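You operate a simulated robot arm through the tools that you are given. There is no shell and no other tool. Be economical: measure what you need, move in short steps, check, and stop when the job is done.

The job below is to be done with a simulated two-armed robot. You get a single attempt, and the scene is never put back.

JOB
Rub the wrinkles out of the green cover with the red block.
Fine: slide the cover under the table clamp and screw its blue knob down first; put the block back and unscrew the clamp after; the grey cover stays. Set down upright: what you pick out. What is to be rubbed or washed off counts as gone when no trace of it is left.

The check looks at the end state, three seconds after you hand in, the way a careful person would. Anything else that was tipped, shoved, dropped, spilled or broken makes it a failure. Lids that push on must go on centred and level and be pressed home; caps that screw on are set level and turned clockwise until they are tight.

ROBOT AND FRAMES
Two 6-joint arms with fingered hands on one trunk, hanging from a carriage that runs on a gantry, over the field with the corners [-0.99, -0.138], [1.31, -0.138], [1.31, 1.142], [-0.99, 1.142] (x, y) and turns from -6.353 to 5.655 rad about z. Base frame: it is fixed where the carriage stands at the start and does not move with it; the origin is on the floor, on the carriage's upright axis, x ahead of it, y to its left, z up; the surface under the hand at the start is at about z = 0.9. Readings come in m, rad, newtons and seconds.
The left shoulder is at the start at [0.04, 0.152, 1.527], the right one opposite. With the tool pointing down near the work surface each hand reaches from about 0.42 to 0.7 m from the robot's upright axis, wherever it stands, measured 20 degrees to its own side. Places, roughly: blue clamp knob [0.4, 0.4, 1]; green cover (22x16x2 cm) [0.5, 0.2, 0.9]; grey cover (22x16x2 cm) [1.1, 0.1, 0.9]. Payload 4 kg a hand.
The tool frame of a hand sits at the grasp point between the pads (the TCP): z along the fingers, y along the line on which they close. The tips reach 0.03 m beyond it. Largest opening 0.104 m; the body of the gripper starts 0.035 m behind the TCP. The gripper is a hand of 5 fingers: y runs from the thumb to the fingers, the wrist lies at [-0.015, -0.104, -0.178] in the tool frame, and closing takes about 1.5 s.
Orientation is that of the tool frame in the base frame, as a unit quaternion [w, x, y, z]. With the fingers straight down and the wrist toward the robot, the tool's x, y and z point along [0, 1, 0], [1, 0, 0] and [0, 0, -1] of the base frame.

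CONTROLS
- The arms move only by the tool step_arm. It takes "left_targets", "right_targets" or both (then of equal length, played together; a hand with none holds still); each is a list of rows, each a list of 6 numbers: the shift along the base's x, y, z in m, then the turn, a rotation vector about the base's x, y, z in rad. In form: [[dx, dy, dz, ax, ay, az], ...]. A call has 1 to 10 rows; each row is the pose to reach, as a shift and turn from the pose commanded when the call began. "left_grip" and "right_grip" are, for a hand that has rows, the finger opening in m, from 0 to 0.104, set as the call begins (left out, the last holds). Rows are played at 5 a second. More than 0.05 m and 0.15 rad between two rows, or a gripper value outside its range, and nothing of the call is played. Where a pose cannot be reached the arm comes as near as it can. A force on the tool above 40 N (or 10 N above the force at the start of the call, whichever is more), or a blocked arm, ends the call early, and 0.2 s more pass. The fingers move at their own pace (about 0.045 m/s each) and stop on an object; they squeeze with about 21 N. The grip force told is the motor's: it shows also when the fingers shut on nothing. Time passes only in rows, and 0.2 s behind the last, so rows that repeat a pose let the fingers close. It gives the time, the measured TCP pose, the force on the tool (base axes), the opening and the grip force at its end, in the units of the frame above (readings bear some noise), with the torque about the TCP (base axes, N m) and any sound that the robot's microphone picked up.
- Cameras (640 x 400 px; columns grow to the right, rows downward): "scene" is now at [0.2184, 0.0329, 1.803]; the picture's right is [0.49, -0.87, 0.00], its down [-0.75, -0.42, -0.52] and it looks along [0.46, 0.25, -0.85] (base axes); focal length 291 px, centre (320, 200). "left" rides on the left gripper at [-0.06, -0.084, -0.12] in its tool frame; the picture's right is [-0.79, -0.29, 0.54], its down [0.56, -0.71, 0.44] and it looks along [0.26, 0.65, 0.72] (tool axes); focal length 234 px, centre (320, 200). "right" rides on the right gripper at [0.06, -0.083, -0.12] in its tool frame; the picture's right is [-0.79, 0.29, -0.54], its down [-0.56, -0.71, 0.44] and it looks along [-0.26, 0.65, 0.72] (tool axes); focal length 234 px, centre (320, 200). There is no depth. A picture from a camera that has moved, and an enlarged one, comes with that camera's place and axes in the base frame and with its lens.
- camera(camera): a new picture of that camera. It takes no simulated time.
- move_column(by): slides the trunk up (or, below 0, down) by that many m; the arms and the scene camera ride with it, the base frame stays. It gives what a move gives, with no picture.
- roll_base(legs): drives the robot by 1 to 6 legs, each [ahead, left, turn to the left] in m, m and rad, along the robot's own axes; the way and the turn of a leg run together, so that a leg with both is an arc; at most 1.5 m and 3.142 rad a leg. The arms and the cameras ride along, it lands a little off, and it stops where it bumps. It keeps to its track: a leg is cut to what the track allows. It gives what a move gives.
- set_fingers(index, middle, ring, little, thumb_bend, thumb_turn, hand): sets how far each is bent, from 0 (flat) to 100 (curled in); at 30 the hand is open as for a grip, at 70 the pads meet at the TCP. One left out holds its place. A second passes; each finger stops where it meets its share of the squeeze, and holds until it gets a number again. A gripper value or a shape takes the hand back. It gives what a move gives, with no picture; readings hold the bend of each and the force on index, middle, ring, little, thumb and palm. thumb_turn goes from beside the hand (0) to across from the fingers (100), as for a grip.
- grasp_type(shape, hand): the hand has 5 fingers and takes this shape, open, in about a second: jaw (thumb against the fingers, like two jaws); tri (thumb and two fingers); tip (a fingertip pinch); poke (one finger out to press); point (the index stretched); flat (the hand flat); cup (the hand cupped); fist (a fist). The gripper value then closes the fingers along that shape, each until it touches; the sizes above hold for jaw. It gives what a move gives, with no picture.
- pan_tilt(pan, tilt): turns the head with the scene camera to pan (to the left, within 1.501 rad either way) and tilt (down, from -0.506 to 1.204), counted from straight ahead of the robot. It gives what a move gives.
- zoom(camera, box): a new picture of the part [left, top, right, bottom] of that camera's present view, enlarged. It takes no simulated time.
- finish_job(): hands the job in; it is judged then, once.

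Work in short steps. Places have to be worked out from the pictures, the camera data and where the tool is seen: move nearer, look again, correct. Check each grasp and each placing, and mend what went wrong. You have 120 turns and 92 pictures in all, those below and enlarged ones among them. Open the grippers and draw the arms clear of the work before you hand the job in, unless the task says otherwise.

The tools are called after "Request:" as name(argument=value, ...) on one line, values as JSON. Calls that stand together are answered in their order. step_arm: Moves the arms, as the interface text tells. Its arguments: {"type":"object","properties":{"left_targets":{"type":"array","items":{"type":"array","items":{"type":"number"}}},"left_grip":{"type":"number"},"right_targets":{"type":"array","items":{"type":"array","items":{"type":"number"}}},"right_grip":{"type":"number"}},"required":[]} The other tools are called the same way: move_column (by) slides the trunk up or down; grasp_type (shape, hand) gives the hand a shape; set_fingers (index, middle, ring, little, thumb_bend, thumb_turn, hand) moves the fingers one by one; roll_base (legs) drives the base; pan_tilt (pan, tilt) turns the head that bears the scene camera; camera (camera) takes a picture; zoom (camera, box) takes an enlarged picture of a part of a camera's view; finish_job () hands the job in.

At the start:

```text
clock: 0.0
left_ee_pos: [0.337, 0.3638, 1.1501]
left_orientation: [0.0, 0.707, 0.707, 0.0]
left_ft_force: [-1.4, -0.1, 0.3]
left_moment: [0.0, 0.01, 0.0]
left_finger_gap: 0.1035
left_grasp_force: 0.0
left_shape: jaw
left_bend: [30.0, 30.0, 30.0, 30.0, 30.0, 97.0]
left_finger forces: [0.0, 0.0, 0.0, 0.0, 0.1, 0.0]
right_ee_pos: [0.6228, 0.0198, 0.9996]
right_orientation: [0.0, 0.707, 0.707, -0.001]
right_ft_force: [1.0, 0.0, -0.3]
right_moment: [0.01, -0.01, 0.01]
right_finger_gap: 0.1036
right_grasp_force: 0.2
right_shape: jaw
right_bend: [30.0, 30.0, 30.0, 30.0, 30.0, 97.0]
right_finger forces: [0.0, 0.0, 0.1, 0.0, 0.1, 0.1]
trunk travel left (down, up): [-0.7, 0.1]
robot x, y, heading: [0.0034, -0.0011, -0.004]
head pan, tilt: [0.508, 1.023]
```

scene: 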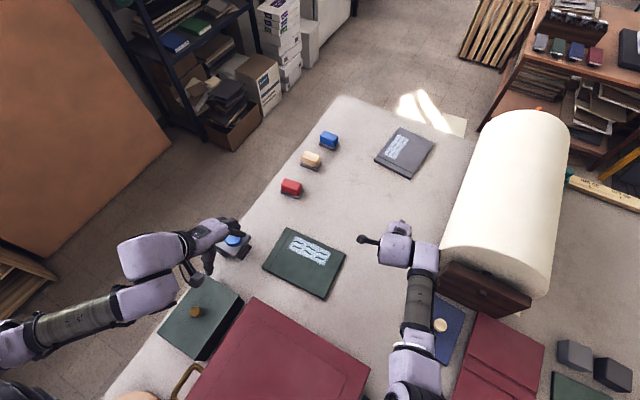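
right: 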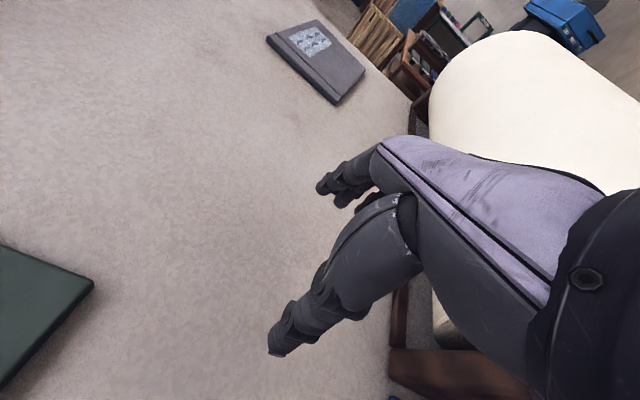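
left: 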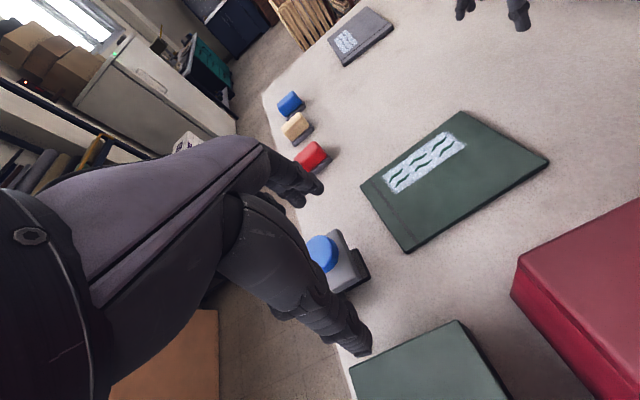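

I begin by looking closer at the clamp, cover and blocks before moving anything.

Request:
zoom(camera="scene", box=[160, 110, 400, 310])

Request:
zoom(camera="left", box=[240, 70, 560, 350])

```text
2.00 times, centred on (280, 210) of scene
camera zoom: at [0.2184, 0.0329, 1.803], right [0.49, -0.87, 0.0], down [-0.75, -0.42, -0.52], along [0.46, 0.25, -0.85], focal length 582 px, centre (400, 180)
```

zoom: 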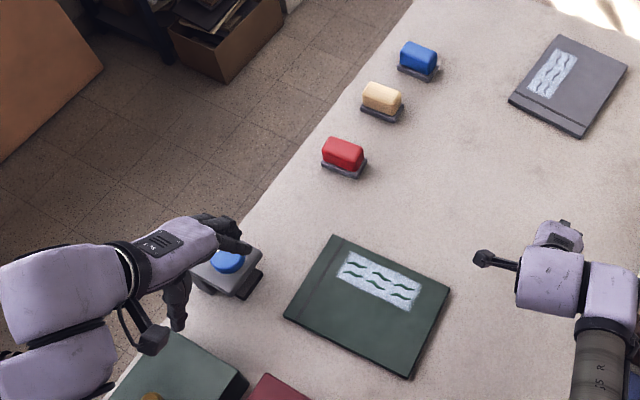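

```text
1.43 times, centred on (400, 210) of left
camera zoom: at [0.2535, 0.3036, 1.2691], right [-0.29, -0.79, -0.54], down [-0.71, 0.56, -0.44], along [0.65, 0.26, -0.72], focal length 334 px, centre (206, 186)
```

zoom: 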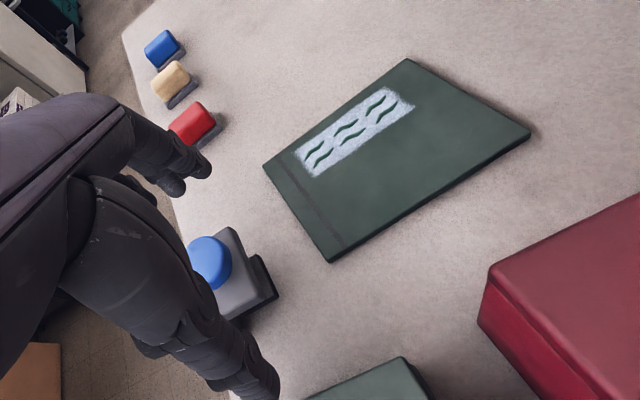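

The left hand hides the clamp. I shift it right (−y) and yaw it left so that both the scene camera and its own camera see the clamp's mouth.

Request:
step_arm(left_targets=[[-0.01, -0.04, 0, 0, 0, 0.1], [-0.02, -0.08, 0, 0, 0, 0.2], [-0.03, -0.12, 0, 0, 0, 0.3], [-0.03, -0.16, 0, 0, 0, 0.4], [-0.03, -0.18, -0.02, 0, 0, 0.5]])

Request:
camera(camera="left")

Request:
zoom(camera="scene", box=[180, 170, 370, 310])

```text
clock: 1.0
left_ee_pos: [0.3148, 0.302, 1.1504]
left_orientation: [-0.055, 0.589, 0.803, 0.072]
left_ft_force: [-0.2, 0.2, 0.0]
left_moment: [0.0, -0.01, 0.02]
left_finger_gap: 0.104
left_grasp_force: 0.2
left_shape: jaw
left_bend: [30.0, 30.0, 30.0, 30.0, 30.0, 97.0]
left_finger forces: [0.0, 0.0, 0.0, 0.0, 0.1, 0.0]
left hand out of reach, approached as far as the arm can: row 3, 4, 5
right_ee_pos: [0.6222, 0.0214, 1.0004]
right_orientation: [0.0, 0.707, 0.707, -0.001]
right_ft_force: [-0.1, -0.9, -0.1]
right_moment: [0.03, 0.0, -0.01]
right_finger_gap: 0.1037
right_grasp_force: 0.0
right_shape: jaw
right_bend: [30.0, 30.0, 30.0, 30.0, 30.0, 97.0]
right_finger forces: [0.0, 0.0, 0.0, 0.0, 0.0, 0.1]
trunk travel left (down, up): [-0.7, 0.1]
robot x, y, heading: [0.0022, -0.0027, -0.004]
head pan, tilt: [0.508, 1.023]
stopped in row 5 (left hand): the arm was blocked; the commanded pose is now the measured one
```

```text
86 pictures are left
camera left: at [0.2548, 0.1989, 1.2521], right [-0.04, -0.73, -0.69], down [-0.84, 0.39, -0.37], along [0.54, 0.56, -0.63], focal length 234 px, centre (320, 200)
```

left: 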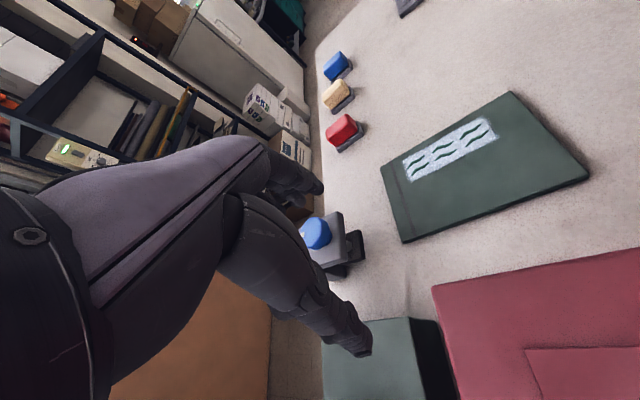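

```text
2.86 times, centred on (275, 240) of scene
camera zoom: at [0.2185, 0.0327, 1.803], right [0.49, -0.87, 0.0], down [-0.75, -0.42, -0.52], along [0.46, 0.25, -0.85], focal length 831 px, centre (449, 86)
```

zoom: 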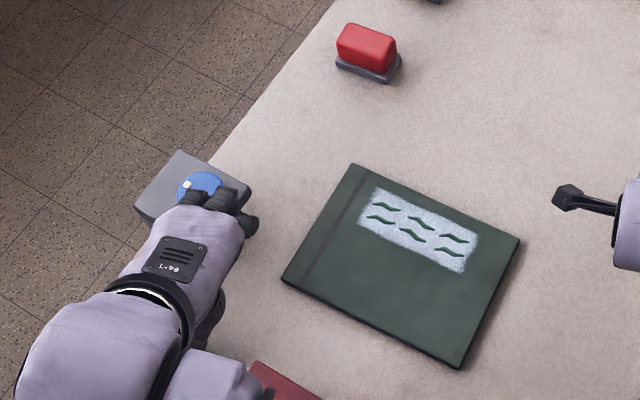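

The clamp sits at the left table edge. I zoom on it.

Request:
zoom(camera="left", box=[280, 190, 400, 290])

```text
4.00 times, centred on (340, 240) of left
camera zoom: at [0.2548, 0.1989, 1.2521], right [-0.04, -0.73, -0.69], down [-0.84, 0.39, -0.37], along [0.54, 0.56, -0.63], focal length 937 px, centre (240, 40)
```

zoom: 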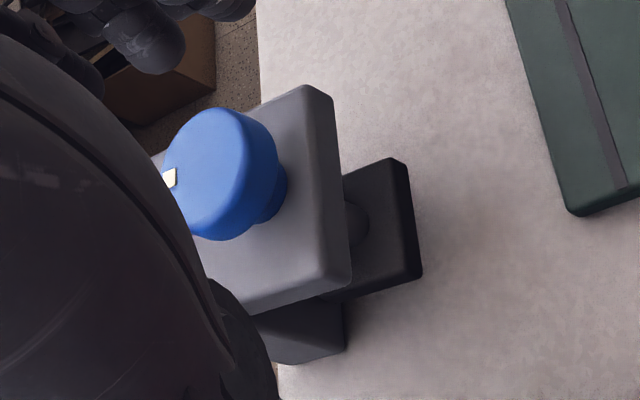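

The clamp's jaw opens toward −y at about y≈0.39, x≈0.40; the cover spans roughly x 0.39–0.545, y 0.12–0.335. I move the left hand out of the way and bring the right hand, yawed so its camera looks at the mouth from the −y side.

Request:
step_arm(left_targets=[[0, 0.04, 0.02, 0, 0, -0.05], [0, 0.08, 0.04, 0, 0, -0.1], [0, 0.12, 0.06, 0, 0, -0.15], [0, 0.16, 0.08, 0, 0, -0.2], [0, 0.2, 0.1, 0, 0, -0.25], [0, 0.2, 0.12, 0, 0, -0.3], [0, 0.2, 0.12, 0, 0, -0.3], [0, 0.2, 0.12, 0, 0, -0.3], [0, 0.2, 0.12, 0, 0, -0.3], [0, 0.2, 0.12, 0, 0, -0.3]], right_targets=[[-0.015, 0.0, 0.01, 0, 0, 0.15], [-0.03, 0.0, 0.02, 0, 0, 0.3], [-0.045, 0.0, 0.02, 0, 0, 0.45], [-0.06, 0.0, 0.02, 0, 0, 0.6], [-0.075, 0.0, 0.02, 0, 0, 0.75], [-0.09, 0.0, 0.02, 0, 0, 0.9], [-0.105, 0.0, 0.02, 0, 0, 1.05], [-0.12, 0.0, 0.02, 0, 0, 1.2], [-0.135, 0.0, 0.02, 0, 0, 1.35], [-0.15, 0.0, 0.02, 0, 0, 1.5]])

Request:
camera(camera="right")

Request:
camera(camera="scene")

```text
clock: 3.2
left_ee_pos: [0.3386, 0.3706, 1.1946]
left_orientation: [-0.044, 0.702, 0.707, 0.078]
left_ft_force: [-0.9, -0.6, -0.2]
left_moment: [-0.03, -0.03, -0.03]
left_finger_gap: 0.104
left_grasp_force: 0.0
left_shape: jaw
left_bend: [30.0, 30.0, 30.0, 30.0, 30.0, 97.0]
left_finger forces: [0.1, 0.0, 0.1, 0.0, 0.0, 0.1]
left hand out of reach, approached as far as the arm can: row 2, 3, 4, 5, 6, 7, 8, 9, 10
right_ee_pos: [0.5729, 0.1507, 0.9941]
right_orientation: [-0.052, 0.562, 0.825, -0.014]
right_ft_force: [0.1, 0.3, 0.1]
right_moment: [-0.01, 0.03, -0.02]
right_finger_gap: 0.1041
right_grasp_force: 0.0
right_shape: jaw
right_bend: [30.0, 30.0, 30.0, 30.0, 30.0, 97.0]
right_finger forces: [0.1, 0.0, 0.0, 0.0, 0.1, 0.1]
right hand out of reach, approached as far as the arm can: row 1, 2, 3, 4, 5, 6, 7, 8, 9, 10
trunk travel left (down, up): [-0.7, 0.1]
robot x, y, heading: [-0.0008, 0.0003, -0.002]
head pan, tilt: [0.508, 1.023]
```

```text
83 pictures are left
camera right: at [0.4861, 0.1718, 1.1246], right [0.61, -0.65, 0.46], down [-0.5, -0.76, -0.42], along [0.62, 0.02, -0.78], focal length 234 px, centre (320, 200)
```

right: 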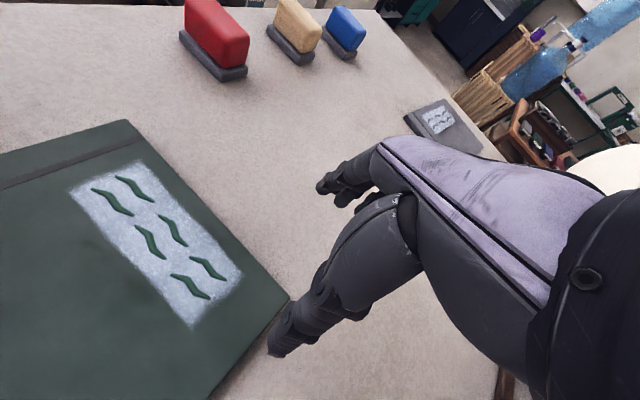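

```text
82 pictures are left
camera scene: at [0.2182, 0.0329, 1.8029], right [0.49, -0.87, 0.0], down [-0.75, -0.42, -0.52], along [0.45, 0.25, -0.85], focal length 291 px, centre (320, 200)
```

scene: 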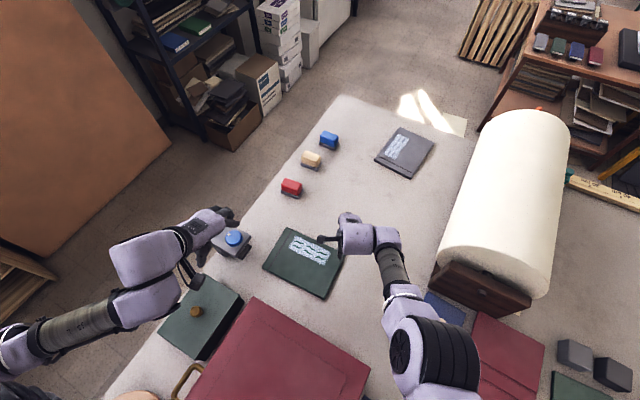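

Yaw is limited on this side; the natural reach is 20° to each hand's own side. I'll bring the right hand back and up to a nominal pose, then drive the base left ~0.29 m so the right hand is naturally at the cover's −y edge and the left at the knob.

Request:
step_arm(right_targets=[[0.01, -0.03, 0.04, 0, 0, -0.1], [0.02, -0.06, 0.08, 0, 0, -0.2], [0.03, -0.1, 0.12, 0, 0, -0.3], [0.03, -0.14, 0.15, 0, 0, -0.38], [0.03, -0.18, 0.16, 0, 0, -0.38], [0.03, -0.22, 0.16, 0, 0, -0.38], [0.0, -0.26, 0.16, 0, 0, -0.38], [-0.03, -0.3, 0.16, 0, 0, -0.38]])

Request:
roll_base(legs=[[-0.05, 0.29, 0.0]])

Request:
camera(camera="scene")

Request:
camera(camera="left")

```text
refused: row 1 steps farther than a row can; nothing moved
```

```text
clock: 5.2
left_ee_pos: [0.2887, 0.6583, 1.1947]
left_orientation: [-0.045, 0.701, 0.708, 0.078]
left_ft_force: [0.9, 0.1, 0.2]
left_moment: [0.0, -0.01, 0.01]
left_finger_gap: 0.1039
left_grasp_force: 0.1
left_shape: jaw
left_bend: [30.0, 30.0, 30.0, 30.0, 30.0, 97.0]
left_finger forces: [0.1, 0.0, 0.1, 0.0, 0.0, 0.0]
right_ee_pos: [0.5255, 0.4408, 0.9959]
right_orientation: [-0.051, 0.562, 0.826, -0.013]
right_ft_force: [0.6, 0.2, -0.4]
right_moment: [0.0, 0.06, 0.02]
right_finger_gap: 0.1038
right_grasp_force: 0.0
right_shape: jaw
right_bend: [30.0, 30.0, 30.0, 30.0, 30.0, 97.0]
right_finger forces: [0.0, 0.0, 0.0, 0.0, 0.0, 0.1]
trunk travel left (down, up): [-0.7, 0.1]
robot x, y, heading: [-0.0477, 0.2887, 0.006]
head pan, tilt: [0.508, 1.023]
```

```text
81 pictures are left
camera scene: at [0.1682, 0.3215, 1.803], right [0.49, -0.87, 0.0], down [-0.74, -0.42, -0.52], along [0.45, 0.25, -0.85], focal length 291 px, centre (320, 200)
```

scene: 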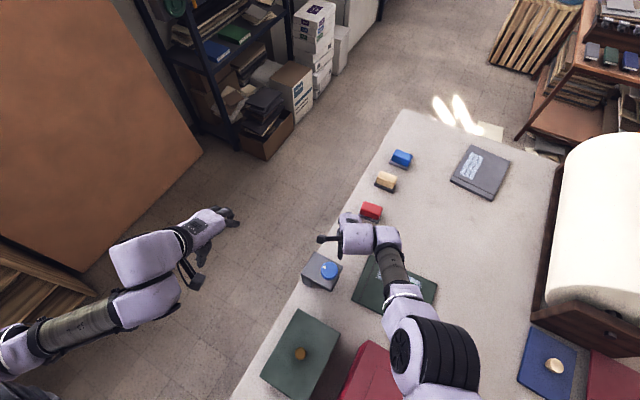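

```text
80 pictures are left
camera left: at [0.2001, 0.5776, 1.2977], right [-0.25, -0.69, -0.68], down [-0.69, 0.62, -0.37], along [0.68, 0.38, -0.63], focal length 234 px, centre (320, 200)
```

left: 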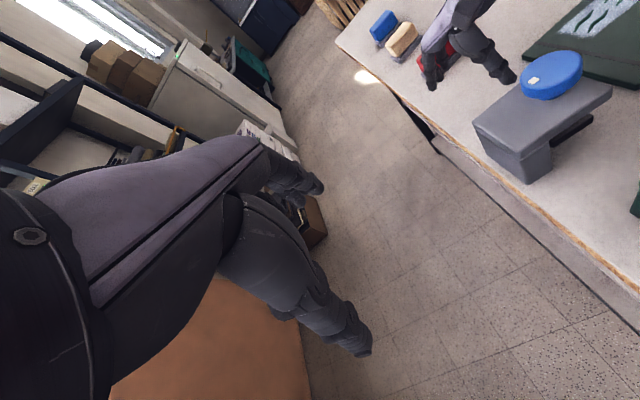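

The arm call was refused but the base moved without contact. The left camera has a good side view of the clamp; zoom there.

Request:
zoom(camera="left", box=[440, 20, 640, 220])

```text
2.00 times, centred on (540, 120) of left
camera zoom: at [0.2001, 0.5776, 1.2977], right [-0.25, -0.69, -0.68], down [-0.69, 0.62, -0.37], along [0.68, 0.38, -0.63], focal length 468 px, centre (-120, 360)
```

zoom: 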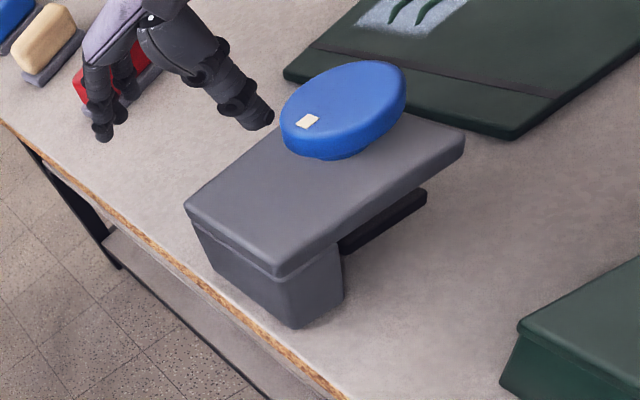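

The clamp has a body at the table edge, a top arm and a black pressing pad hanging with a free gap below. I raise the right hand and bring it to the −y side of the cover.

Request:
step_arm(right_targets=[[0, -0.02, 0.04, 0, 0, -0.06], [0, -0.05, 0.07, 0, 0, -0.12], [0, -0.09, 0.09, 0, 0, -0.18], [0, -0.13, 0.09, 0, 0, -0.24], [0, -0.17, 0.09, 0, 0, -0.3], [0, -0.21, 0.09, 0, 0, -0.36], [-0.01, -0.25, 0.09, 0, 0, -0.38], [-0.02, -0.29, 0.09, 0, 0, -0.38], [-0.03, -0.33, 0.09, 0, 0, -0.38], [-0.045, -0.37, 0.09, 0, 0, -0.38]])

Request:
zoom(camera="scene", box=[280, 180, 520, 340])

Request:
camera(camera="right")

```text
clock: 7.4
left_ee_pos: [0.2874, 0.6579, 1.1947]
left_orientation: [-0.043, 0.701, 0.708, 0.078]
left_ft_force: [0.1, 0.5, -0.3]
left_moment: [-0.02, -0.01, 0.02]
left_finger_gap: 0.1037
left_grasp_force: 0.0
left_shape: jaw
left_bend: [30.0, 30.0, 30.0, 30.0, 30.0, 97.0]
left_finger forces: [0.0, 0.0, 0.0, 0.0, 0.1, 0.1]
right_ee_pos: [0.6204, 0.2935, 1.0282]
right_orientation: [-0.05, 0.708, 0.704, -0.005]
right_ft_force: [0.3, -0.2, 0.1]
right_moment: [0.04, -0.02, -0.01]
right_finger_gap: 0.104
right_grasp_force: 0.0
right_shape: jaw
right_bend: [30.0, 30.0, 30.0, 30.0, 30.0, 97.0]
right_finger forces: [0.1, 0.0, 0.0, 0.0, 0.1, 0.0]
right hand out of reach, approached as far as the arm can: row 1, 2, 3, 4, 5, 6, 7, 8, 9, 10
trunk travel left (down, up): [-0.7, 0.1]
robot x, y, heading: [-0.0479, 0.288, 0.002]
head pan, tilt: [0.508, 1.023]
```

```text
2.50 times, centred on (400, 260) of scene
camera zoom: at [0.1682, 0.3214, 1.803], right [0.49, -0.87, 0.0], down [-0.74, -0.42, -0.52], along [0.45, 0.25, -0.85], focal length 727 px, centre (120, 50)
```

zoom: 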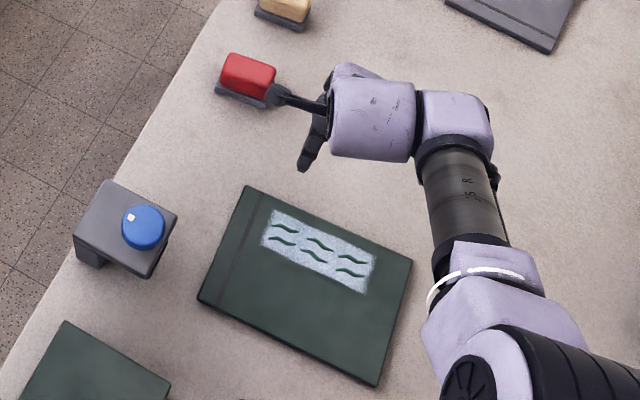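

```text
77 pictures are left
camera right: at [0.5477, 0.3451, 1.1561], right [0.32, -0.82, 0.47], down [-0.74, -0.53, -0.41], along [0.59, -0.21, -0.78], focal length 234 px, centre (320, 200)
```

right: 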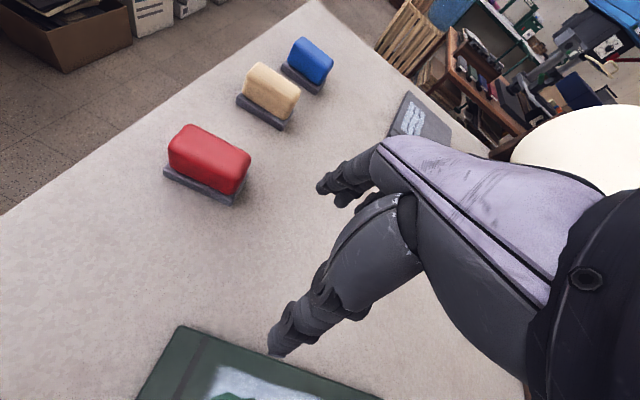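

Commanded and measured poses may differ after unreachable rows. I test with a zero-shift row.

Request:
step_arm(right_targets=[[0, 0, 0, 0, 0, 0], [0, 0, 0, 0, 0, 0], [0, 0, 0, 0, 0, 0]])

```text
clock: 8.2
left_ee_pos: [0.2878, 0.6579, 1.1953]
left_orientation: [-0.043, 0.701, 0.707, 0.078]
left_ft_force: [-0.1, -0.2, 0.7]
left_moment: [-0.01, 0.01, -0.04]
left_finger_gap: 0.1037
left_grasp_force: 0.0
left_shape: jaw
left_bend: [30.0, 30.0, 30.0, 30.0, 30.0, 97.0]
left_finger forces: [0.1, 0.0, 0.0, 0.1, 0.0, 0.1]
right_ee_pos: [0.6215, 0.2941, 1.0264]
right_orientation: [-0.051, 0.708, 0.704, -0.004]
right_ft_force: [0.2, -0.4, -0.2]
right_moment: [0.01, -0.02, -0.02]
right_finger_gap: 0.1042
right_grasp_force: 0.1
right_shape: jaw
right_bend: [30.0, 30.0, 30.0, 30.0, 30.0, 97.0]
right_finger forces: [0.1, 0.1, 0.0, 0.0, 0.0, 0.0]
trunk travel left (down, up): [-0.7, 0.1]
robot x, y, heading: [-0.0501, 0.2875, 0.003]
head pan, tilt: [0.508, 1.023]
```

The commanded pose is the reachable one. Now I level the hand and move it in −y in small steps.

Request:
step_arm(right_targets=[[0, -0.04, 0, -0.066, -0.078, 0], [0, -0.08, 0, -0.066, -0.078, 0], [0, -0.12, 0, -0.066, -0.078, 0], [-0.02, -0.16, 0, -0.066, -0.078, 0], [-0.04, -0.2, 0, -0.066, -0.078, 0], [-0.07, -0.22, 0, -0.066, -0.078, 0]])

```text
clock: 9.6
left_ee_pos: [0.2879, 0.6579, 1.1954]
left_orientation: [-0.043, 0.701, 0.708, 0.077]
left_ft_force: [0.1, 0.6, -0.2]
left_moment: [0.0, -0.01, 0.01]
left_finger_gap: 0.104
left_grasp_force: 0.1
left_shape: jaw
left_bend: [30.0, 30.0, 30.0, 30.0, 30.0, 97.0]
left_finger forces: [0.1, 0.0, 0.0, 0.1, 0.1, 0.0]
right_ee_pos: [0.6322, 0.1862, 0.9852]
right_orientation: [0.01, 0.714, 0.7, -0.003]
right_ft_force: [0.1, -0.8, 0.5]
right_moment: [-0.02, -0.01, 0.0]
right_finger_gap: 0.1038
right_grasp_force: 0.1
right_shape: jaw
right_bend: [30.0, 30.0, 30.0, 30.0, 30.0, 97.0]
right_finger forces: [0.0, 0.0, 0.0, 0.0, 0.0, 0.1]
right hand out of reach, approached as far as the arm can: row 1, 2, 3, 4, 5, 6
trunk travel left (down, up): [-0.7, 0.1]
robot x, y, heading: [-0.049, 0.2884, -0.003]
head pan, tilt: [0.508, 1.023]
```

Perhaps the arm is folded too tightly at this height; I raise the trunk 0.1 m to give it room and try again.

Request:
move_column(by=0.1)

Request:
step_arm(right_targets=[[0, -0.03, -0.02, 0, 0, 0], [-0.02, -0.06, -0.04, 0, 0, 0], [-0.05, -0.08, -0.05, 0, 0, 0], [-0.09, -0.1, -0.05, 0, 0, 0], [-0.13, -0.12, -0.05, 0, 0, 0]])

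```text
clock: 10.9
left_ee_pos: [0.2873, 0.6578, 1.2947]
left_orientation: [-0.044, 0.702, 0.707, 0.078]
left_ft_force: [0.4, -0.4, -0.1]
left_moment: [0.01, -0.02, 0.01]
left_finger_gap: 0.104
left_grasp_force: 0.0
left_shape: jaw
left_bend: [30.0, 30.0, 30.0, 30.0, 30.0, 97.0]
left_finger forces: [0.1, 0.0, 0.0, 0.0, 0.0, 0.0]
right_ee_pos: [0.631, 0.1882, 1.0849]
right_orientation: [0.009, 0.714, 0.701, -0.004]
right_ft_force: [0.4, 0.1, 0.0]
right_moment: [-0.01, -0.01, -0.03]
right_finger_gap: 0.104
right_grasp_force: 0.1
right_shape: jaw
right_bend: [30.0, 30.0, 30.0, 30.0, 30.0, 97.0]
right_finger forces: [0.0, 0.1, 0.0, 0.1, 0.1, 0.0]
trunk travel left (down, up): [-0.8, 0.0]
robot x, y, heading: [-0.0538, 0.2861, -0.0]
head pan, tilt: [0.508, 1.023]
```

```text
clock: 12.2
left_ee_pos: [0.2872, 0.6581, 1.2949]
left_orientation: [-0.045, 0.701, 0.708, 0.078]
left_ft_force: [-0.8, -0.2, 0.1]
left_moment: [0.0, 0.01, 0.01]
left_finger_gap: 0.1041
left_grasp_force: 0.2
left_shape: jaw
left_bend: [30.0, 30.0, 30.0, 30.0, 30.0, 97.0]
left_finger forces: [0.1, 0.1, 0.0, 0.0, 0.1, 0.0]
right_ee_pos: [0.5816, 0.1079, 1.0075]
right_orientation: [0.057, 0.682, 0.727, -0.048]
right_ft_force: [0.6, -0.2, 1.0]
right_moment: [-0.01, -0.02, -0.02]
right_finger_gap: 0.104
right_grasp_force: 0.2
right_shape: jaw
right_bend: [30.0, 30.0, 30.0, 30.0, 30.0, 97.0]
right_finger forces: [0.0, 0.1, 0.1, 0.1, 0.1, 0.0]
right hand out of reach, approached as far as the arm can: row 1, 2, 3, 4, 5
trunk travel left (down, up): [-0.8, 0.0]
robot x, y, heading: [-0.0506, 0.2855, 0.005]
head pan, tilt: [0.508, 1.023]
```

I test whether a pure orientation correction here is reachable.

Request:
step_arm(right_targets=[[0, 0, 0, 0.074, 0.006, -0.032], [0, 0, 0, 0.148, 0.013, -0.064], [0, 0, 0, 0.148, 0.013, -0.064]])

Request:
camera(camera="scene")

```text
clock: 12.9
left_ee_pos: [0.2872, 0.6585, 1.2949]
left_orientation: [-0.043, 0.701, 0.708, 0.078]
left_ft_force: [-0.1, 0.3, 0.1]
left_moment: [0.01, 0.0, 0.03]
left_finger_gap: 0.1039
left_grasp_force: 0.1
left_shape: jaw
left_bend: [30.0, 30.0, 30.0, 30.0, 30.0, 97.0]
left_finger forces: [0.0, 0.0, 0.0, 0.0, 0.0, 0.1]
right_ee_pos: [0.5742, 0.109, 0.9937]
right_orientation: [0.092, 0.694, 0.714, -0.02]
right_ft_force: [-0.5, 0.1, 1.1]
right_moment: [0.01, 0.02, -0.02]
right_finger_gap: 0.104
right_grasp_force: 0.1
right_shape: jaw
right_bend: [30.0, 30.0, 30.0, 30.0, 30.0, 97.0]
right_finger forces: [0.0, 0.1, 0.0, 0.0, 0.0, 0.0]
right hand out of reach, approached as far as the arm can: row 1, 2
trunk travel left (down, up): [-0.8, 0.0]
robot x, y, heading: [-0.0526, 0.2897, 0.0]
head pan, tilt: [0.508, 1.023]
```

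```text
76 pictures are left
camera scene: at [0.1682, 0.3214, 1.903], right [0.49, -0.87, 0.0], down [-0.74, -0.42, -0.52], along [0.45, 0.25, -0.85], focal length 291 px, centre (320, 200)
```

scene: 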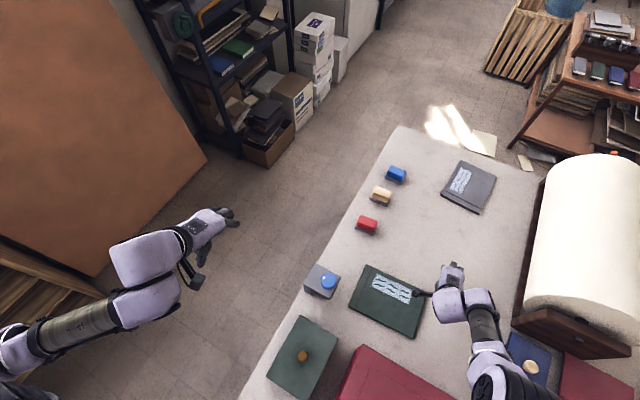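

Row 3 was accepted, so the arm may just be lagging. I hold and let it settle.

Request:
step_arm(right_targets=[[0, 0, 0, 0, 0, 0], [0, 0, 0, 0, 0, 0], [0, 0, 0, 0, 0, 0], [0, 0, 0, 0, 0, 0]])

```text
clock: 13.9
left_ee_pos: [0.2869, 0.6585, 1.2955]
left_orientation: [-0.044, 0.701, 0.708, 0.078]
left_ft_force: [0.7, -0.4, 0.3]
left_moment: [-0.01, -0.02, 0.03]
left_finger_gap: 0.1039
left_grasp_force: 0.2
left_shape: jaw
left_bend: [30.0, 30.0, 30.0, 30.0, 30.0, 97.0]
left_finger forces: [0.1, 0.1, 0.1, 0.1, 0.0, 0.0]
right_ee_pos: [0.5739, 0.1088, 0.9943]
right_orientation: [0.092, 0.694, 0.714, -0.02]
right_ft_force: [0.5, 0.3, -0.1]
right_moment: [0.01, -0.02, 0.01]
right_finger_gap: 0.104
right_grasp_force: 0.0
right_shape: jaw
right_bend: [30.0, 30.0, 30.0, 30.0, 30.0, 97.0]
right_finger forces: [0.1, 0.0, 0.1, 0.0, 0.0, 0.0]
trunk travel left (down, up): [-0.8, 0.0]
robot x, y, heading: [-0.0493, 0.2898, -0.004]
head pan, tilt: [0.508, 1.023]
```

Settled. I correct the remaining tilt in small turns while moving slightly farther out.

Request:
step_arm(right_targets=[[0.0, -0.02, -0.01, 0.05, 0.03, -0.01], [0.0, -0.04, -0.02, 0.1, 0.06, -0.02], [0.0, -0.06, -0.02, 0.158, 0.102, -0.028], [0.0, -0.06, -0.02, 0.158, 0.102, -0.028], [0.0, -0.06, -0.02, 0.158, 0.102, -0.028]])

```text
clock: 15.2
left_ee_pos: [0.2868, 0.6572, 1.2951]
left_orientation: [-0.044, 0.701, 0.707, 0.079]
left_ft_force: [0.7, 0.1, -1.3]
left_moment: [0.0, -0.03, -0.02]
left_finger_gap: 0.1042
left_grasp_force: 0.1
left_shape: jaw
left_bend: [30.0, 30.0, 30.0, 30.0, 30.0, 97.0]
left_finger forces: [0.1, 0.0, 0.0, 0.0, 0.1, 0.1]
right_ee_pos: [0.5677, 0.1184, 0.997]
right_orientation: [0.047, 0.679, 0.73, -0.053]
right_ft_force: [-0.2, -0.4, -0.2]
right_moment: [0.0, 0.02, -0.02]
right_finger_gap: 0.1042
right_grasp_force: 0.0
right_shape: jaw
right_bend: [30.0, 30.0, 30.0, 30.0, 30.0, 97.0]
right_finger forces: [0.1, 0.1, 0.0, 0.0, 0.0, 0.0]
right hand out of reach, approached as far as the arm can: row 1, 2, 3, 4, 5
trunk travel left (down, up): [-0.8, 0.0]
robot x, y, heading: [-0.0494, 0.2858, -0.003]
head pan, tilt: [0.508, 1.023]
```

The arm sits at some joint limit. I return toward the start-like relative pose (known good), up and level, before lowering the column back.

Request:
step_arm(right_targets=[[0.0, 0.03, 0.02, 0.03, 0, -0.02], [0.01, 0.06, 0.04, 0.07, 0, -0.04], [0.02, 0.09, 0.06, 0.1, -0.005, -0.06], [0.03, 0.12, 0.08, 0.141, -0.009, -0.072], [0.04, 0.15, 0.1, 0.141, -0.009, -0.072], [0.05, 0.18, 0.11, 0.141, -0.009, -0.072], [0.05, 0.18, 0.11, 0.141, -0.009, -0.072], [0.05, 0.18, 0.11, 0.141, -0.009, -0.072]])

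```text
clock: 16.9
left_ee_pos: [0.2871, 0.6581, 1.2955]
left_orientation: [-0.044, 0.701, 0.708, 0.078]
left_ft_force: [-0.3, 0.0, 0.6]
left_moment: [-0.01, -0.02, -0.02]
left_finger_gap: 0.1038
left_grasp_force: 0.0
left_shape: jaw
left_bend: [30.0, 30.0, 30.0, 30.0, 30.0, 97.0]
left_finger forces: [0.0, 0.0, 0.1, 0.0, 0.0, 0.0]
right_ee_pos: [0.6175, 0.2983, 1.1062]
right_orientation: [0.001, 0.707, 0.708, 0.0]
right_ft_force: [0.6, 0.3, 0.2]
right_moment: [0.03, 0.0, 0.0]
right_finger_gap: 0.1041
right_grasp_force: 0.1
right_shape: jaw
right_bend: [30.0, 30.0, 30.0, 30.0, 30.0, 97.0]
right_finger forces: [0.1, 0.0, 0.1, 0.0, 0.1, 0.0]
right hand out of reach, approached as far as the arm can: row 1, 2, 3, 4, 5
trunk travel left (down, up): [-0.8, 0.0]
robot x, y, heading: [-0.0519, 0.2895, 0.004]
head pan, tilt: [0.508, 1.023]
```

Good, exactly level again. Now I probe which way the arm can travel: straight −y at constant yaw with slight downward motion.

Request:
step_arm(right_targets=[[0, 0, -0.03, 0, 0, 0], [0, 0, -0.06, 0, 0, 0], [0, -0.03, -0.06, 0, 0, -0.05], [0, -0.06, -0.06, 0, 0, -0.1], [0, -0.09, -0.06, 0, 0, -0.15], [0, -0.12, -0.06, 0, 0, -0.2], [0, -0.15, -0.06, 0, 0, -0.25], [0, -0.18, -0.06, 0, 0, -0.3], [0, -0.2, -0.06, 0, 0, -0.35]])

```text
clock: 18.9
left_ee_pos: [0.2871, 0.6576, 1.2946]
left_orientation: [-0.044, 0.701, 0.707, 0.078]
left_ft_force: [-0.4, 0.0, -0.3]
left_moment: [-0.02, 0.03, -0.03]
left_finger_gap: 0.1036
left_grasp_force: 0.0
left_shape: jaw
left_bend: [30.0, 30.0, 30.0, 30.0, 30.0, 97.0]
left_finger forces: [0.0, 0.0, 0.1, 0.0, 0.0, 0.0]
right_ee_pos: [0.6142, 0.0995, 1.0487]
right_orientation: [0.0, 0.819, 0.574, 0.001]
right_ft_force: [0.5, -0.3, 0.4]
right_moment: [-0.02, 0.01, 0.01]
right_finger_gap: 0.1041
right_grasp_force: 0.1
right_shape: jaw
right_bend: [30.0, 30.0, 30.0, 30.0, 30.0, 97.0]
right_finger forces: [0.1, 0.1, 0.1, 0.1, 0.1, 0.0]
right hand out of reach, approached as far as the arm can: row 1, 2, 3, 4, 5, 6, 7, 8, 9
trunk travel left (down, up): [-0.8, 0.0]
robot x, y, heading: [-0.0487, 0.2882, -0.003]
head pan, tilt: [0.508, 1.023]
```

With the yaw turned radially the pose is essentially reached. Now pull nearer toward (0.48, 0.09) with that yaw.

Request:
step_arm(right_targets=[[-0.03, -0.01, -0.01, 0, 0, 0], [-0.06, -0.02, -0.02, 0, 0, 0], [-0.09, -0.02, -0.03, 0, 0, 0], [-0.12, -0.03, -0.04, 0, 0, 0], [-0.14, -0.03, -0.05, 0, 0, 0], [-0.14, -0.03, -0.05, 0, 0, 0]])

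```text
clock: 20.4
left_ee_pos: [0.2862, 0.6587, 1.2954]
left_orientation: [-0.045, 0.701, 0.707, 0.078]
left_ft_force: [-0.1, -0.6, 0.2]
left_moment: [0.01, -0.02, -0.03]
left_finger_gap: 0.1042
left_grasp_force: 0.1
left_shape: jaw
left_bend: [30.0, 30.0, 30.0, 30.0, 30.0, 97.0]
left_finger forces: [0.0, 0.0, 0.0, 0.1, 0.1, 0.0]
right_ee_pos: [0.4751, 0.081, 0.9941]
right_orientation: [0.005, 0.821, 0.571, -0.001]
right_ft_force: [0.3, 0.0, -1.1]
right_moment: [0.06, 0.02, 0.0]
right_finger_gap: 0.104
right_grasp_force: 0.1
right_shape: jaw
right_bend: [30.0, 30.0, 30.0, 30.0, 30.0, 97.0]
right_finger forces: [0.1, 0.1, 0.0, 0.0, 0.0, 0.0]
right hand out of reach, approached as far as the arm can: row 2, 3, 4, 5, 6
trunk travel left (down, up): [-0.8, 0.0]
robot x, y, heading: [-0.0527, 0.2896, 0.002]
head pan, tilt: [0.508, 1.023]
```

That works. Look at the hand relative to the cover's edge.

Request:
zoom(camera="scene", box=[290, 240, 490, 390])

Request:
camera(camera="right")

```text
2.67 times, centred on (390, 315) of scene
camera zoom: at [0.1682, 0.3214, 1.903], right [0.49, -0.87, 0.0], down [-0.74, -0.42, -0.52], along [0.45, 0.25, -0.85], focal length 775 px, centre (133, -107)
```

zoom: 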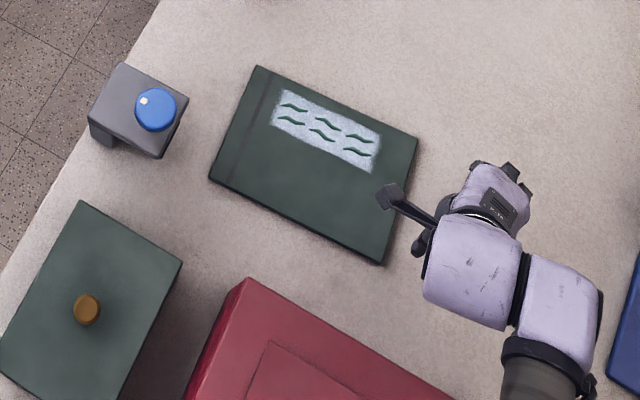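

```text
74 pictures are left
camera right: at [0.4177, 0.1672, 1.1111], right [-0.01, -0.83, 0.55], down [-0.85, -0.28, -0.44], along [0.52, -0.47, -0.71], focal length 234 px, centre (320, 200)
```

right: 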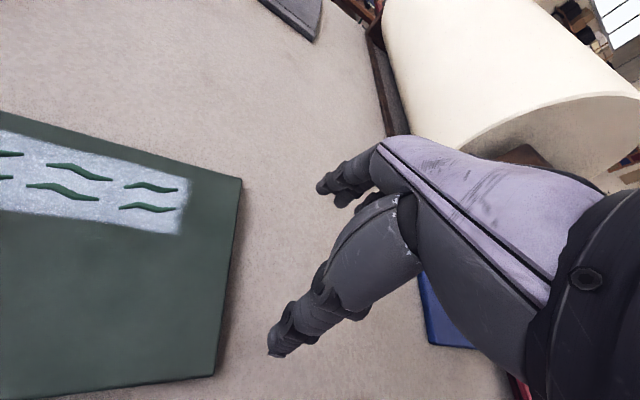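

I'll use the closed hand as a pusher: first nudge the cover ~3 cm in −x from its +x edge so the clamp pad lands well on it, then push +y. Close and move the right hand to the +x side.

Request:
step_arm(right_targets=[[0.03, 0, 0.02, 0, 0, 0.02], [0.06, 0.01, 0.02, 0, 0, 0.05], [0.09, 0.03, 0.02, 0, 0, 0.08], [0.12, 0.05, 0.02, 0, 0, 0.11], [0.14, 0.08, 0.02, 0, 0, 0.14], [0.145, 0.11, 0.0, 0, 0, 0.17], [0.145, 0.13, 0.0, 0, 0, 0.2], [0.145, 0.13, 0, 0, 0, 0.2]], right_grip=0)

Request:
zoom(camera="scene", box=[290, 210, 530, 390])

Request:
camera(camera="right")

```text
clock: 22.1
left_ee_pos: [0.2869, 0.658, 1.2947]
left_orientation: [-0.044, 0.701, 0.708, 0.078]
left_ft_force: [0.2, -0.1, -0.9]
left_moment: [0.02, 0.02, 0.01]
left_finger_gap: 0.104
left_grasp_force: 0.0
left_shape: jaw
left_bend: [30.0, 30.0, 30.0, 30.0, 30.0, 97.0]
left_finger forces: [0.0, 0.1, 0.0, 0.1, 0.0, 0.0]
right_ee_pos: [0.5886, 0.1976, 1.0255]
right_orientation: [0.001, 0.757, 0.653, 0.0]
right_ft_force: [0.0, 0.4, 0.7]
right_moment: [0.03, -0.01, 0.0]
right_finger_gap: 0.0
right_grasp_force: 20.8
right_shape: jaw
right_bend: [70.0, 70.0, 70.0, 55.0, 47.0, 100.0]
right_finger forces: [0.0, 0.0, 0.0, 0.1, 0.0, 0.0]
right hand out of reach, approached as far as the arm can: row 1, 2, 4, 5, 6, 7, 8
trunk travel left (down, up): [-0.8, 0.0]
robot x, y, heading: [-0.0493, 0.2874, 0.007]
head pan, tilt: [0.508, 1.023]
```

```text
2.22 times, centred on (410, 300) of scene
camera zoom: at [0.1681, 0.3214, 1.903], right [0.49, -0.87, 0.0], down [-0.74, -0.42, -0.52], along [0.45, 0.25, -0.85], focal length 646 px, centre (120, -22)
```

zoom: 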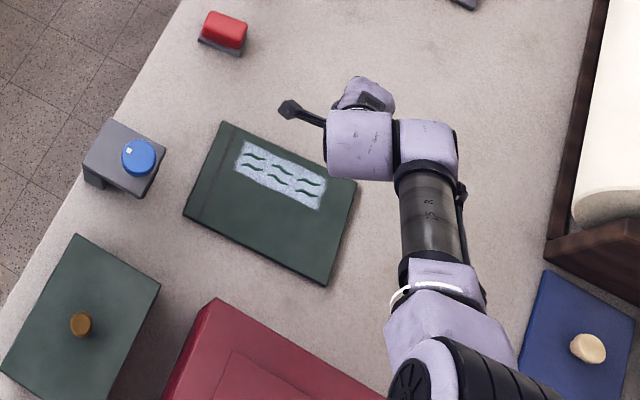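

```text
72 pictures are left
camera right: at [0.5145, 0.2686, 1.1453], right [0.17, -0.82, 0.54], down [-0.78, -0.45, -0.44], along [0.6, -0.35, -0.72], focal length 234 px, centre (320, 200)
```

right: 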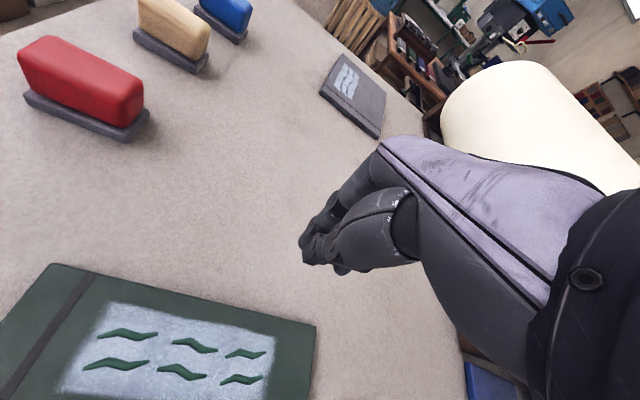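

Hand is closed at (0.589, 0.198, 1.026). Descend beside the +x edge to tips just above the table.

Request:
step_arm(right_targets=[[0.01, 0.005, -0.03, 0, 0, 0], [0.02, 0.01, -0.06, 0, 0, 0], [0.02, 0.01, -0.085, 0, 0, 0], [0.02, 0.01, -0.085, 0, 0, 0]])

Request:
camera(camera="right")

```text
clock: 23.1
left_ee_pos: [0.288, 0.6586, 1.2945]
left_orientation: [-0.043, 0.701, 0.708, 0.078]
left_ft_force: [-0.8, 0.0, 0.3]
left_moment: [-0.02, 0.03, -0.01]
left_finger_gap: 0.1038
left_grasp_force: 0.1
left_shape: jaw
left_bend: [30.0, 30.0, 30.0, 30.0, 30.0, 97.0]
left_finger forces: [0.0, 0.1, 0.0, 0.1, 0.1, 0.1]
right_ee_pos: [0.5621, 0.1975, 0.9977]
right_orientation: [0.001, 0.757, 0.653, 0.0]
right_ft_force: [0.0, -0.7, 0.1]
right_moment: [0.0, 0.01, 0.01]
right_finger_gap: 0.0
right_grasp_force: 21.6
right_shape: jaw
right_bend: [70.0, 70.0, 70.0, 55.0, 47.0, 100.0]
right_finger forces: [0.1, 0.0, 0.0, 0.0, 0.0, 0.0]
right hand out of reach, approached as far as the arm can: row 1, 2, 3, 4
trunk travel left (down, up): [-0.8, 0.0]
robot x, y, heading: [-0.0494, 0.2857, 0.004]
head pan, tilt: [0.508, 1.023]
```

```text
71 pictures are left
camera right: at [0.4903, 0.2676, 1.1175], right [0.17, -0.82, 0.54], down [-0.78, -0.45, -0.44], along [0.6, -0.35, -0.72], focal length 234 px, centre (320, 200)
```

right: 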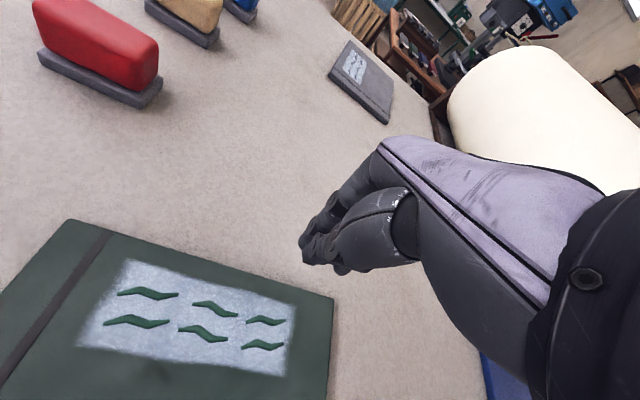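

Now the arm is at full extension (column too high). I raise the hand, then lower the column back by 0.1.

Request:
step_arm(right_targets=[[0.01, 0, 0.04, 0, 0, 0], [0.02, 0, 0.07, 0, 0, 0], [0.03, 0, 0.1, 0, 0, 0], [0.03, 0, 0.1, 0, 0, 0]])

```text
clock: 24.1
left_ee_pos: [0.2875, 0.6575, 1.2949]
left_orientation: [-0.044, 0.701, 0.707, 0.078]
left_ft_force: [-1.0, -0.2, -0.5]
left_moment: [0.0, 0.02, -0.02]
left_finger_gap: 0.104
left_grasp_force: 0.1
left_shape: jaw
left_bend: [30.0, 30.0, 30.0, 30.0, 30.0, 97.0]
left_finger forces: [0.0, 0.0, 0.0, 0.0, 0.2, 0.0]
right_ee_pos: [0.5937, 0.1964, 1.0988]
right_orientation: [0.0, 0.758, 0.653, 0.0]
right_ft_force: [-0.1, -0.1, 1.3]
right_moment: [0.01, 0.0, -0.02]
right_finger_gap: 0.0002
right_grasp_force: 20.9
right_shape: jaw
right_bend: [70.0, 70.0, 70.0, 55.0, 47.0, 100.0]
right_finger forces: [0.1, 0.0, 0.0, 0.0, 0.0, 0.1]
trunk travel left (down, up): [-0.8, 0.0]
robot x, y, heading: [-0.0512, 0.2864, -0.004]
head pan, tilt: [0.508, 1.023]
```

No flags now. Lower the column 0.12 (tips to ≈0.95, clear of the cover).

Request:
move_column(by=-0.12)

Request:
step_arm(right_targets=[[0.005, 0.005, -0.02, 0, 0, 0], [0.01, 0.01, -0.042, 0, 0, 0], [0.01, 0.01, -0.042, 0, 0, 0]])

Request:
camera(camera="right")

```text
clock: 25.6
left_ee_pos: [0.2881, 0.6587, 1.1754]
left_orientation: [-0.045, 0.7, 0.708, 0.078]
left_ft_force: [0.0, 0.1, -0.8]
left_moment: [-0.03, -0.01, -0.02]
left_finger_gap: 0.1039
left_grasp_force: 0.0
left_shape: jaw
left_bend: [30.0, 30.0, 30.0, 30.0, 30.0, 97.0]
left_finger forces: [0.0, 0.1, 0.0, 0.0, 0.0, 0.1]
right_ee_pos: [0.593, 0.1967, 0.9791]
right_orientation: [0.001, 0.757, 0.653, 0.001]
right_ft_force: [0.1, -0.3, -0.4]
right_moment: [0.0, 0.0, 0.01]
right_finger_gap: 0.0
right_grasp_force: 21.3
right_shape: jaw
right_bend: [70.0, 70.0, 70.0, 55.0, 47.0, 100.0]
right_finger forces: [0.1, 0.1, 0.0, 0.0, 0.0, 0.0]
trunk travel left (down, up): [-0.68, 0.12]
robot x, y, heading: [-0.0531, 0.286, -0.003]
head pan, tilt: [0.508, 1.023]
```

```text
clock: 26.4
left_ee_pos: [0.2881, 0.6579, 1.1742]
left_orientation: [-0.044, 0.701, 0.708, 0.078]
left_ft_force: [0.4, 0.1, 0.2]
left_moment: [-0.03, 0.01, 0.0]
left_finger_gap: 0.1038
left_grasp_force: 0.0
left_shape: jaw
left_bend: [30.0, 30.0, 30.0, 30.0, 30.0, 97.0]
left_finger forces: [0.0, 0.0, 0.0, 0.1, 0.0, 0.0]
right_ee_pos: [0.6028, 0.2073, 0.9351]
right_orientation: [0.0, 0.758, 0.653, 0.001]
right_ft_force: [-0.1, 0.3, 0.0]
right_moment: [0.0, -0.01, 0.0]
right_finger_gap: 0.0
right_grasp_force: 21.3
right_shape: jaw
right_bend: [70.0, 70.0, 70.0, 55.0, 47.0, 100.0]
right_finger forces: [0.0, 0.0, 0.0, 0.0, 0.0, 0.0]
trunk travel left (down, up): [-0.68, 0.12]
robot x, y, heading: [-0.0506, 0.2865, 0.001]
head pan, tilt: [0.508, 1.023]
```

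```text
70 pictures are left
camera right: at [0.5292, 0.2779, 1.0554], right [0.17, -0.82, 0.54], down [-0.78, -0.45, -0.44], along [0.6, -0.35, -0.72], focal length 234 px, centre (320, 200)
```

right: 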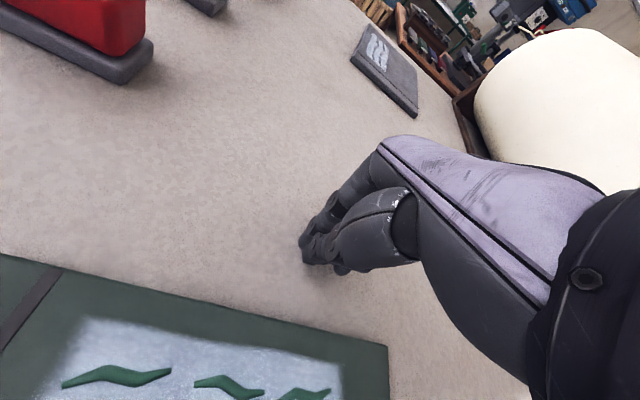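

Reach is clean now. Push −x to TCP x≈0.553, watching force.

Request:
step_arm(right_targets=[[-0.015, 0, 0, 0, 0, 0], [-0.03, 0, 0, 0, 0, 0], [-0.04, 0, 0, 0, 0, 0], [-0.05, 0, 0, 0, 0, 0]])

Request:
camera(camera="right")

```text
clock: 27.4
left_ee_pos: [0.2889, 0.6587, 1.1748]
left_orientation: [-0.044, 0.701, 0.708, 0.079]
left_ft_force: [-0.5, -0.2, 1.1]
left_moment: [0.04, 0.01, -0.01]
left_finger_gap: 0.1038
left_grasp_force: 0.3
left_shape: jaw
left_bend: [30.0, 30.0, 30.0, 30.0, 30.0, 97.0]
left_finger forces: [0.0, 0.1, 0.0, 0.0, 0.1, 0.0]
right_ee_pos: [0.553, 0.2061, 0.9366]
right_orientation: [0.001, 0.757, 0.653, 0.001]
right_ft_force: [0.7, 0.5, 0.1]
right_moment: [-0.02, 0.0, -0.04]
right_finger_gap: 0.0
right_grasp_force: 20.5
right_shape: jaw
right_bend: [70.0, 70.0, 70.0, 55.0, 47.0, 100.0]
right_finger forces: [0.0, 0.0, 0.0, 0.1, 0.0, 0.0]
trunk travel left (down, up): [-0.68, 0.12]
robot x, y, heading: [-0.0502, 0.2861, -0.002]
head pan, tilt: [0.508, 1.023]
```

```text
69 pictures are left
camera right: at [0.4799, 0.2779, 1.0556], right [0.17, -0.82, 0.54], down [-0.78, -0.45, -0.44], along [0.6, -0.35, -0.72], focal length 234 px, centre (320, 200)
```

right: 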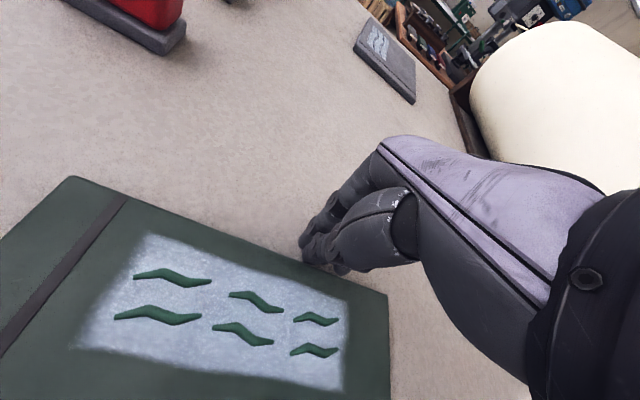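

Just about in contact. Push another 1.8 cm.

Request:
step_arm(right_targets=[[-0.01, 0, 0, 0, 0, 0], [-0.018, 0, 0, 0, 0, 0], [-0.018, 0, 0, 0, 0, 0]])

Request:
zoom(camera="scene", box=[290, 220, 530, 390])

```text
clock: 28.2
left_ee_pos: [0.2882, 0.6581, 1.1742]
left_orientation: [-0.045, 0.701, 0.708, 0.078]
left_ft_force: [-0.6, 0.8, 1.0]
left_moment: [-0.01, -0.02, 0.0]
left_finger_gap: 0.104
left_grasp_force: 0.1
left_shape: jaw
left_bend: [30.0, 30.0, 30.0, 30.0, 30.0, 97.0]
left_finger forces: [0.0, 0.1, 0.0, 0.0, 0.0, 0.0]
right_ee_pos: [0.5364, 0.2071, 0.936]
right_orientation: [0.0, 0.758, 0.653, 0.0]
right_ft_force: [1.2, -0.2, 0.8]
right_moment: [0.01, 0.0, -0.02]
right_finger_gap: 0.0
right_grasp_force: 21.0
right_shape: jaw
right_bend: [70.0, 70.0, 70.0, 55.0, 47.0, 100.0]
right_finger forces: [0.0, 0.0, 0.0, 0.1, 0.1, 0.1]
trunk travel left (down, up): [-0.68, 0.12]
robot x, y, heading: [-0.0498, 0.2889, 0.004]
head pan, tilt: [0.508, 1.023]
```

```text
2.35 times, centred on (410, 305) of scene
camera zoom: at [0.1682, 0.3214, 1.783], right [0.49, -0.87, 0.0], down [-0.74, -0.42, -0.52], along [0.45, 0.25, -0.85], focal length 684 px, centre (108, -47)
```

zoom: 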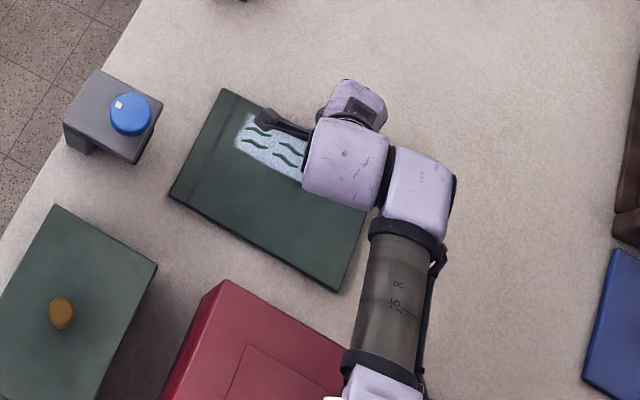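

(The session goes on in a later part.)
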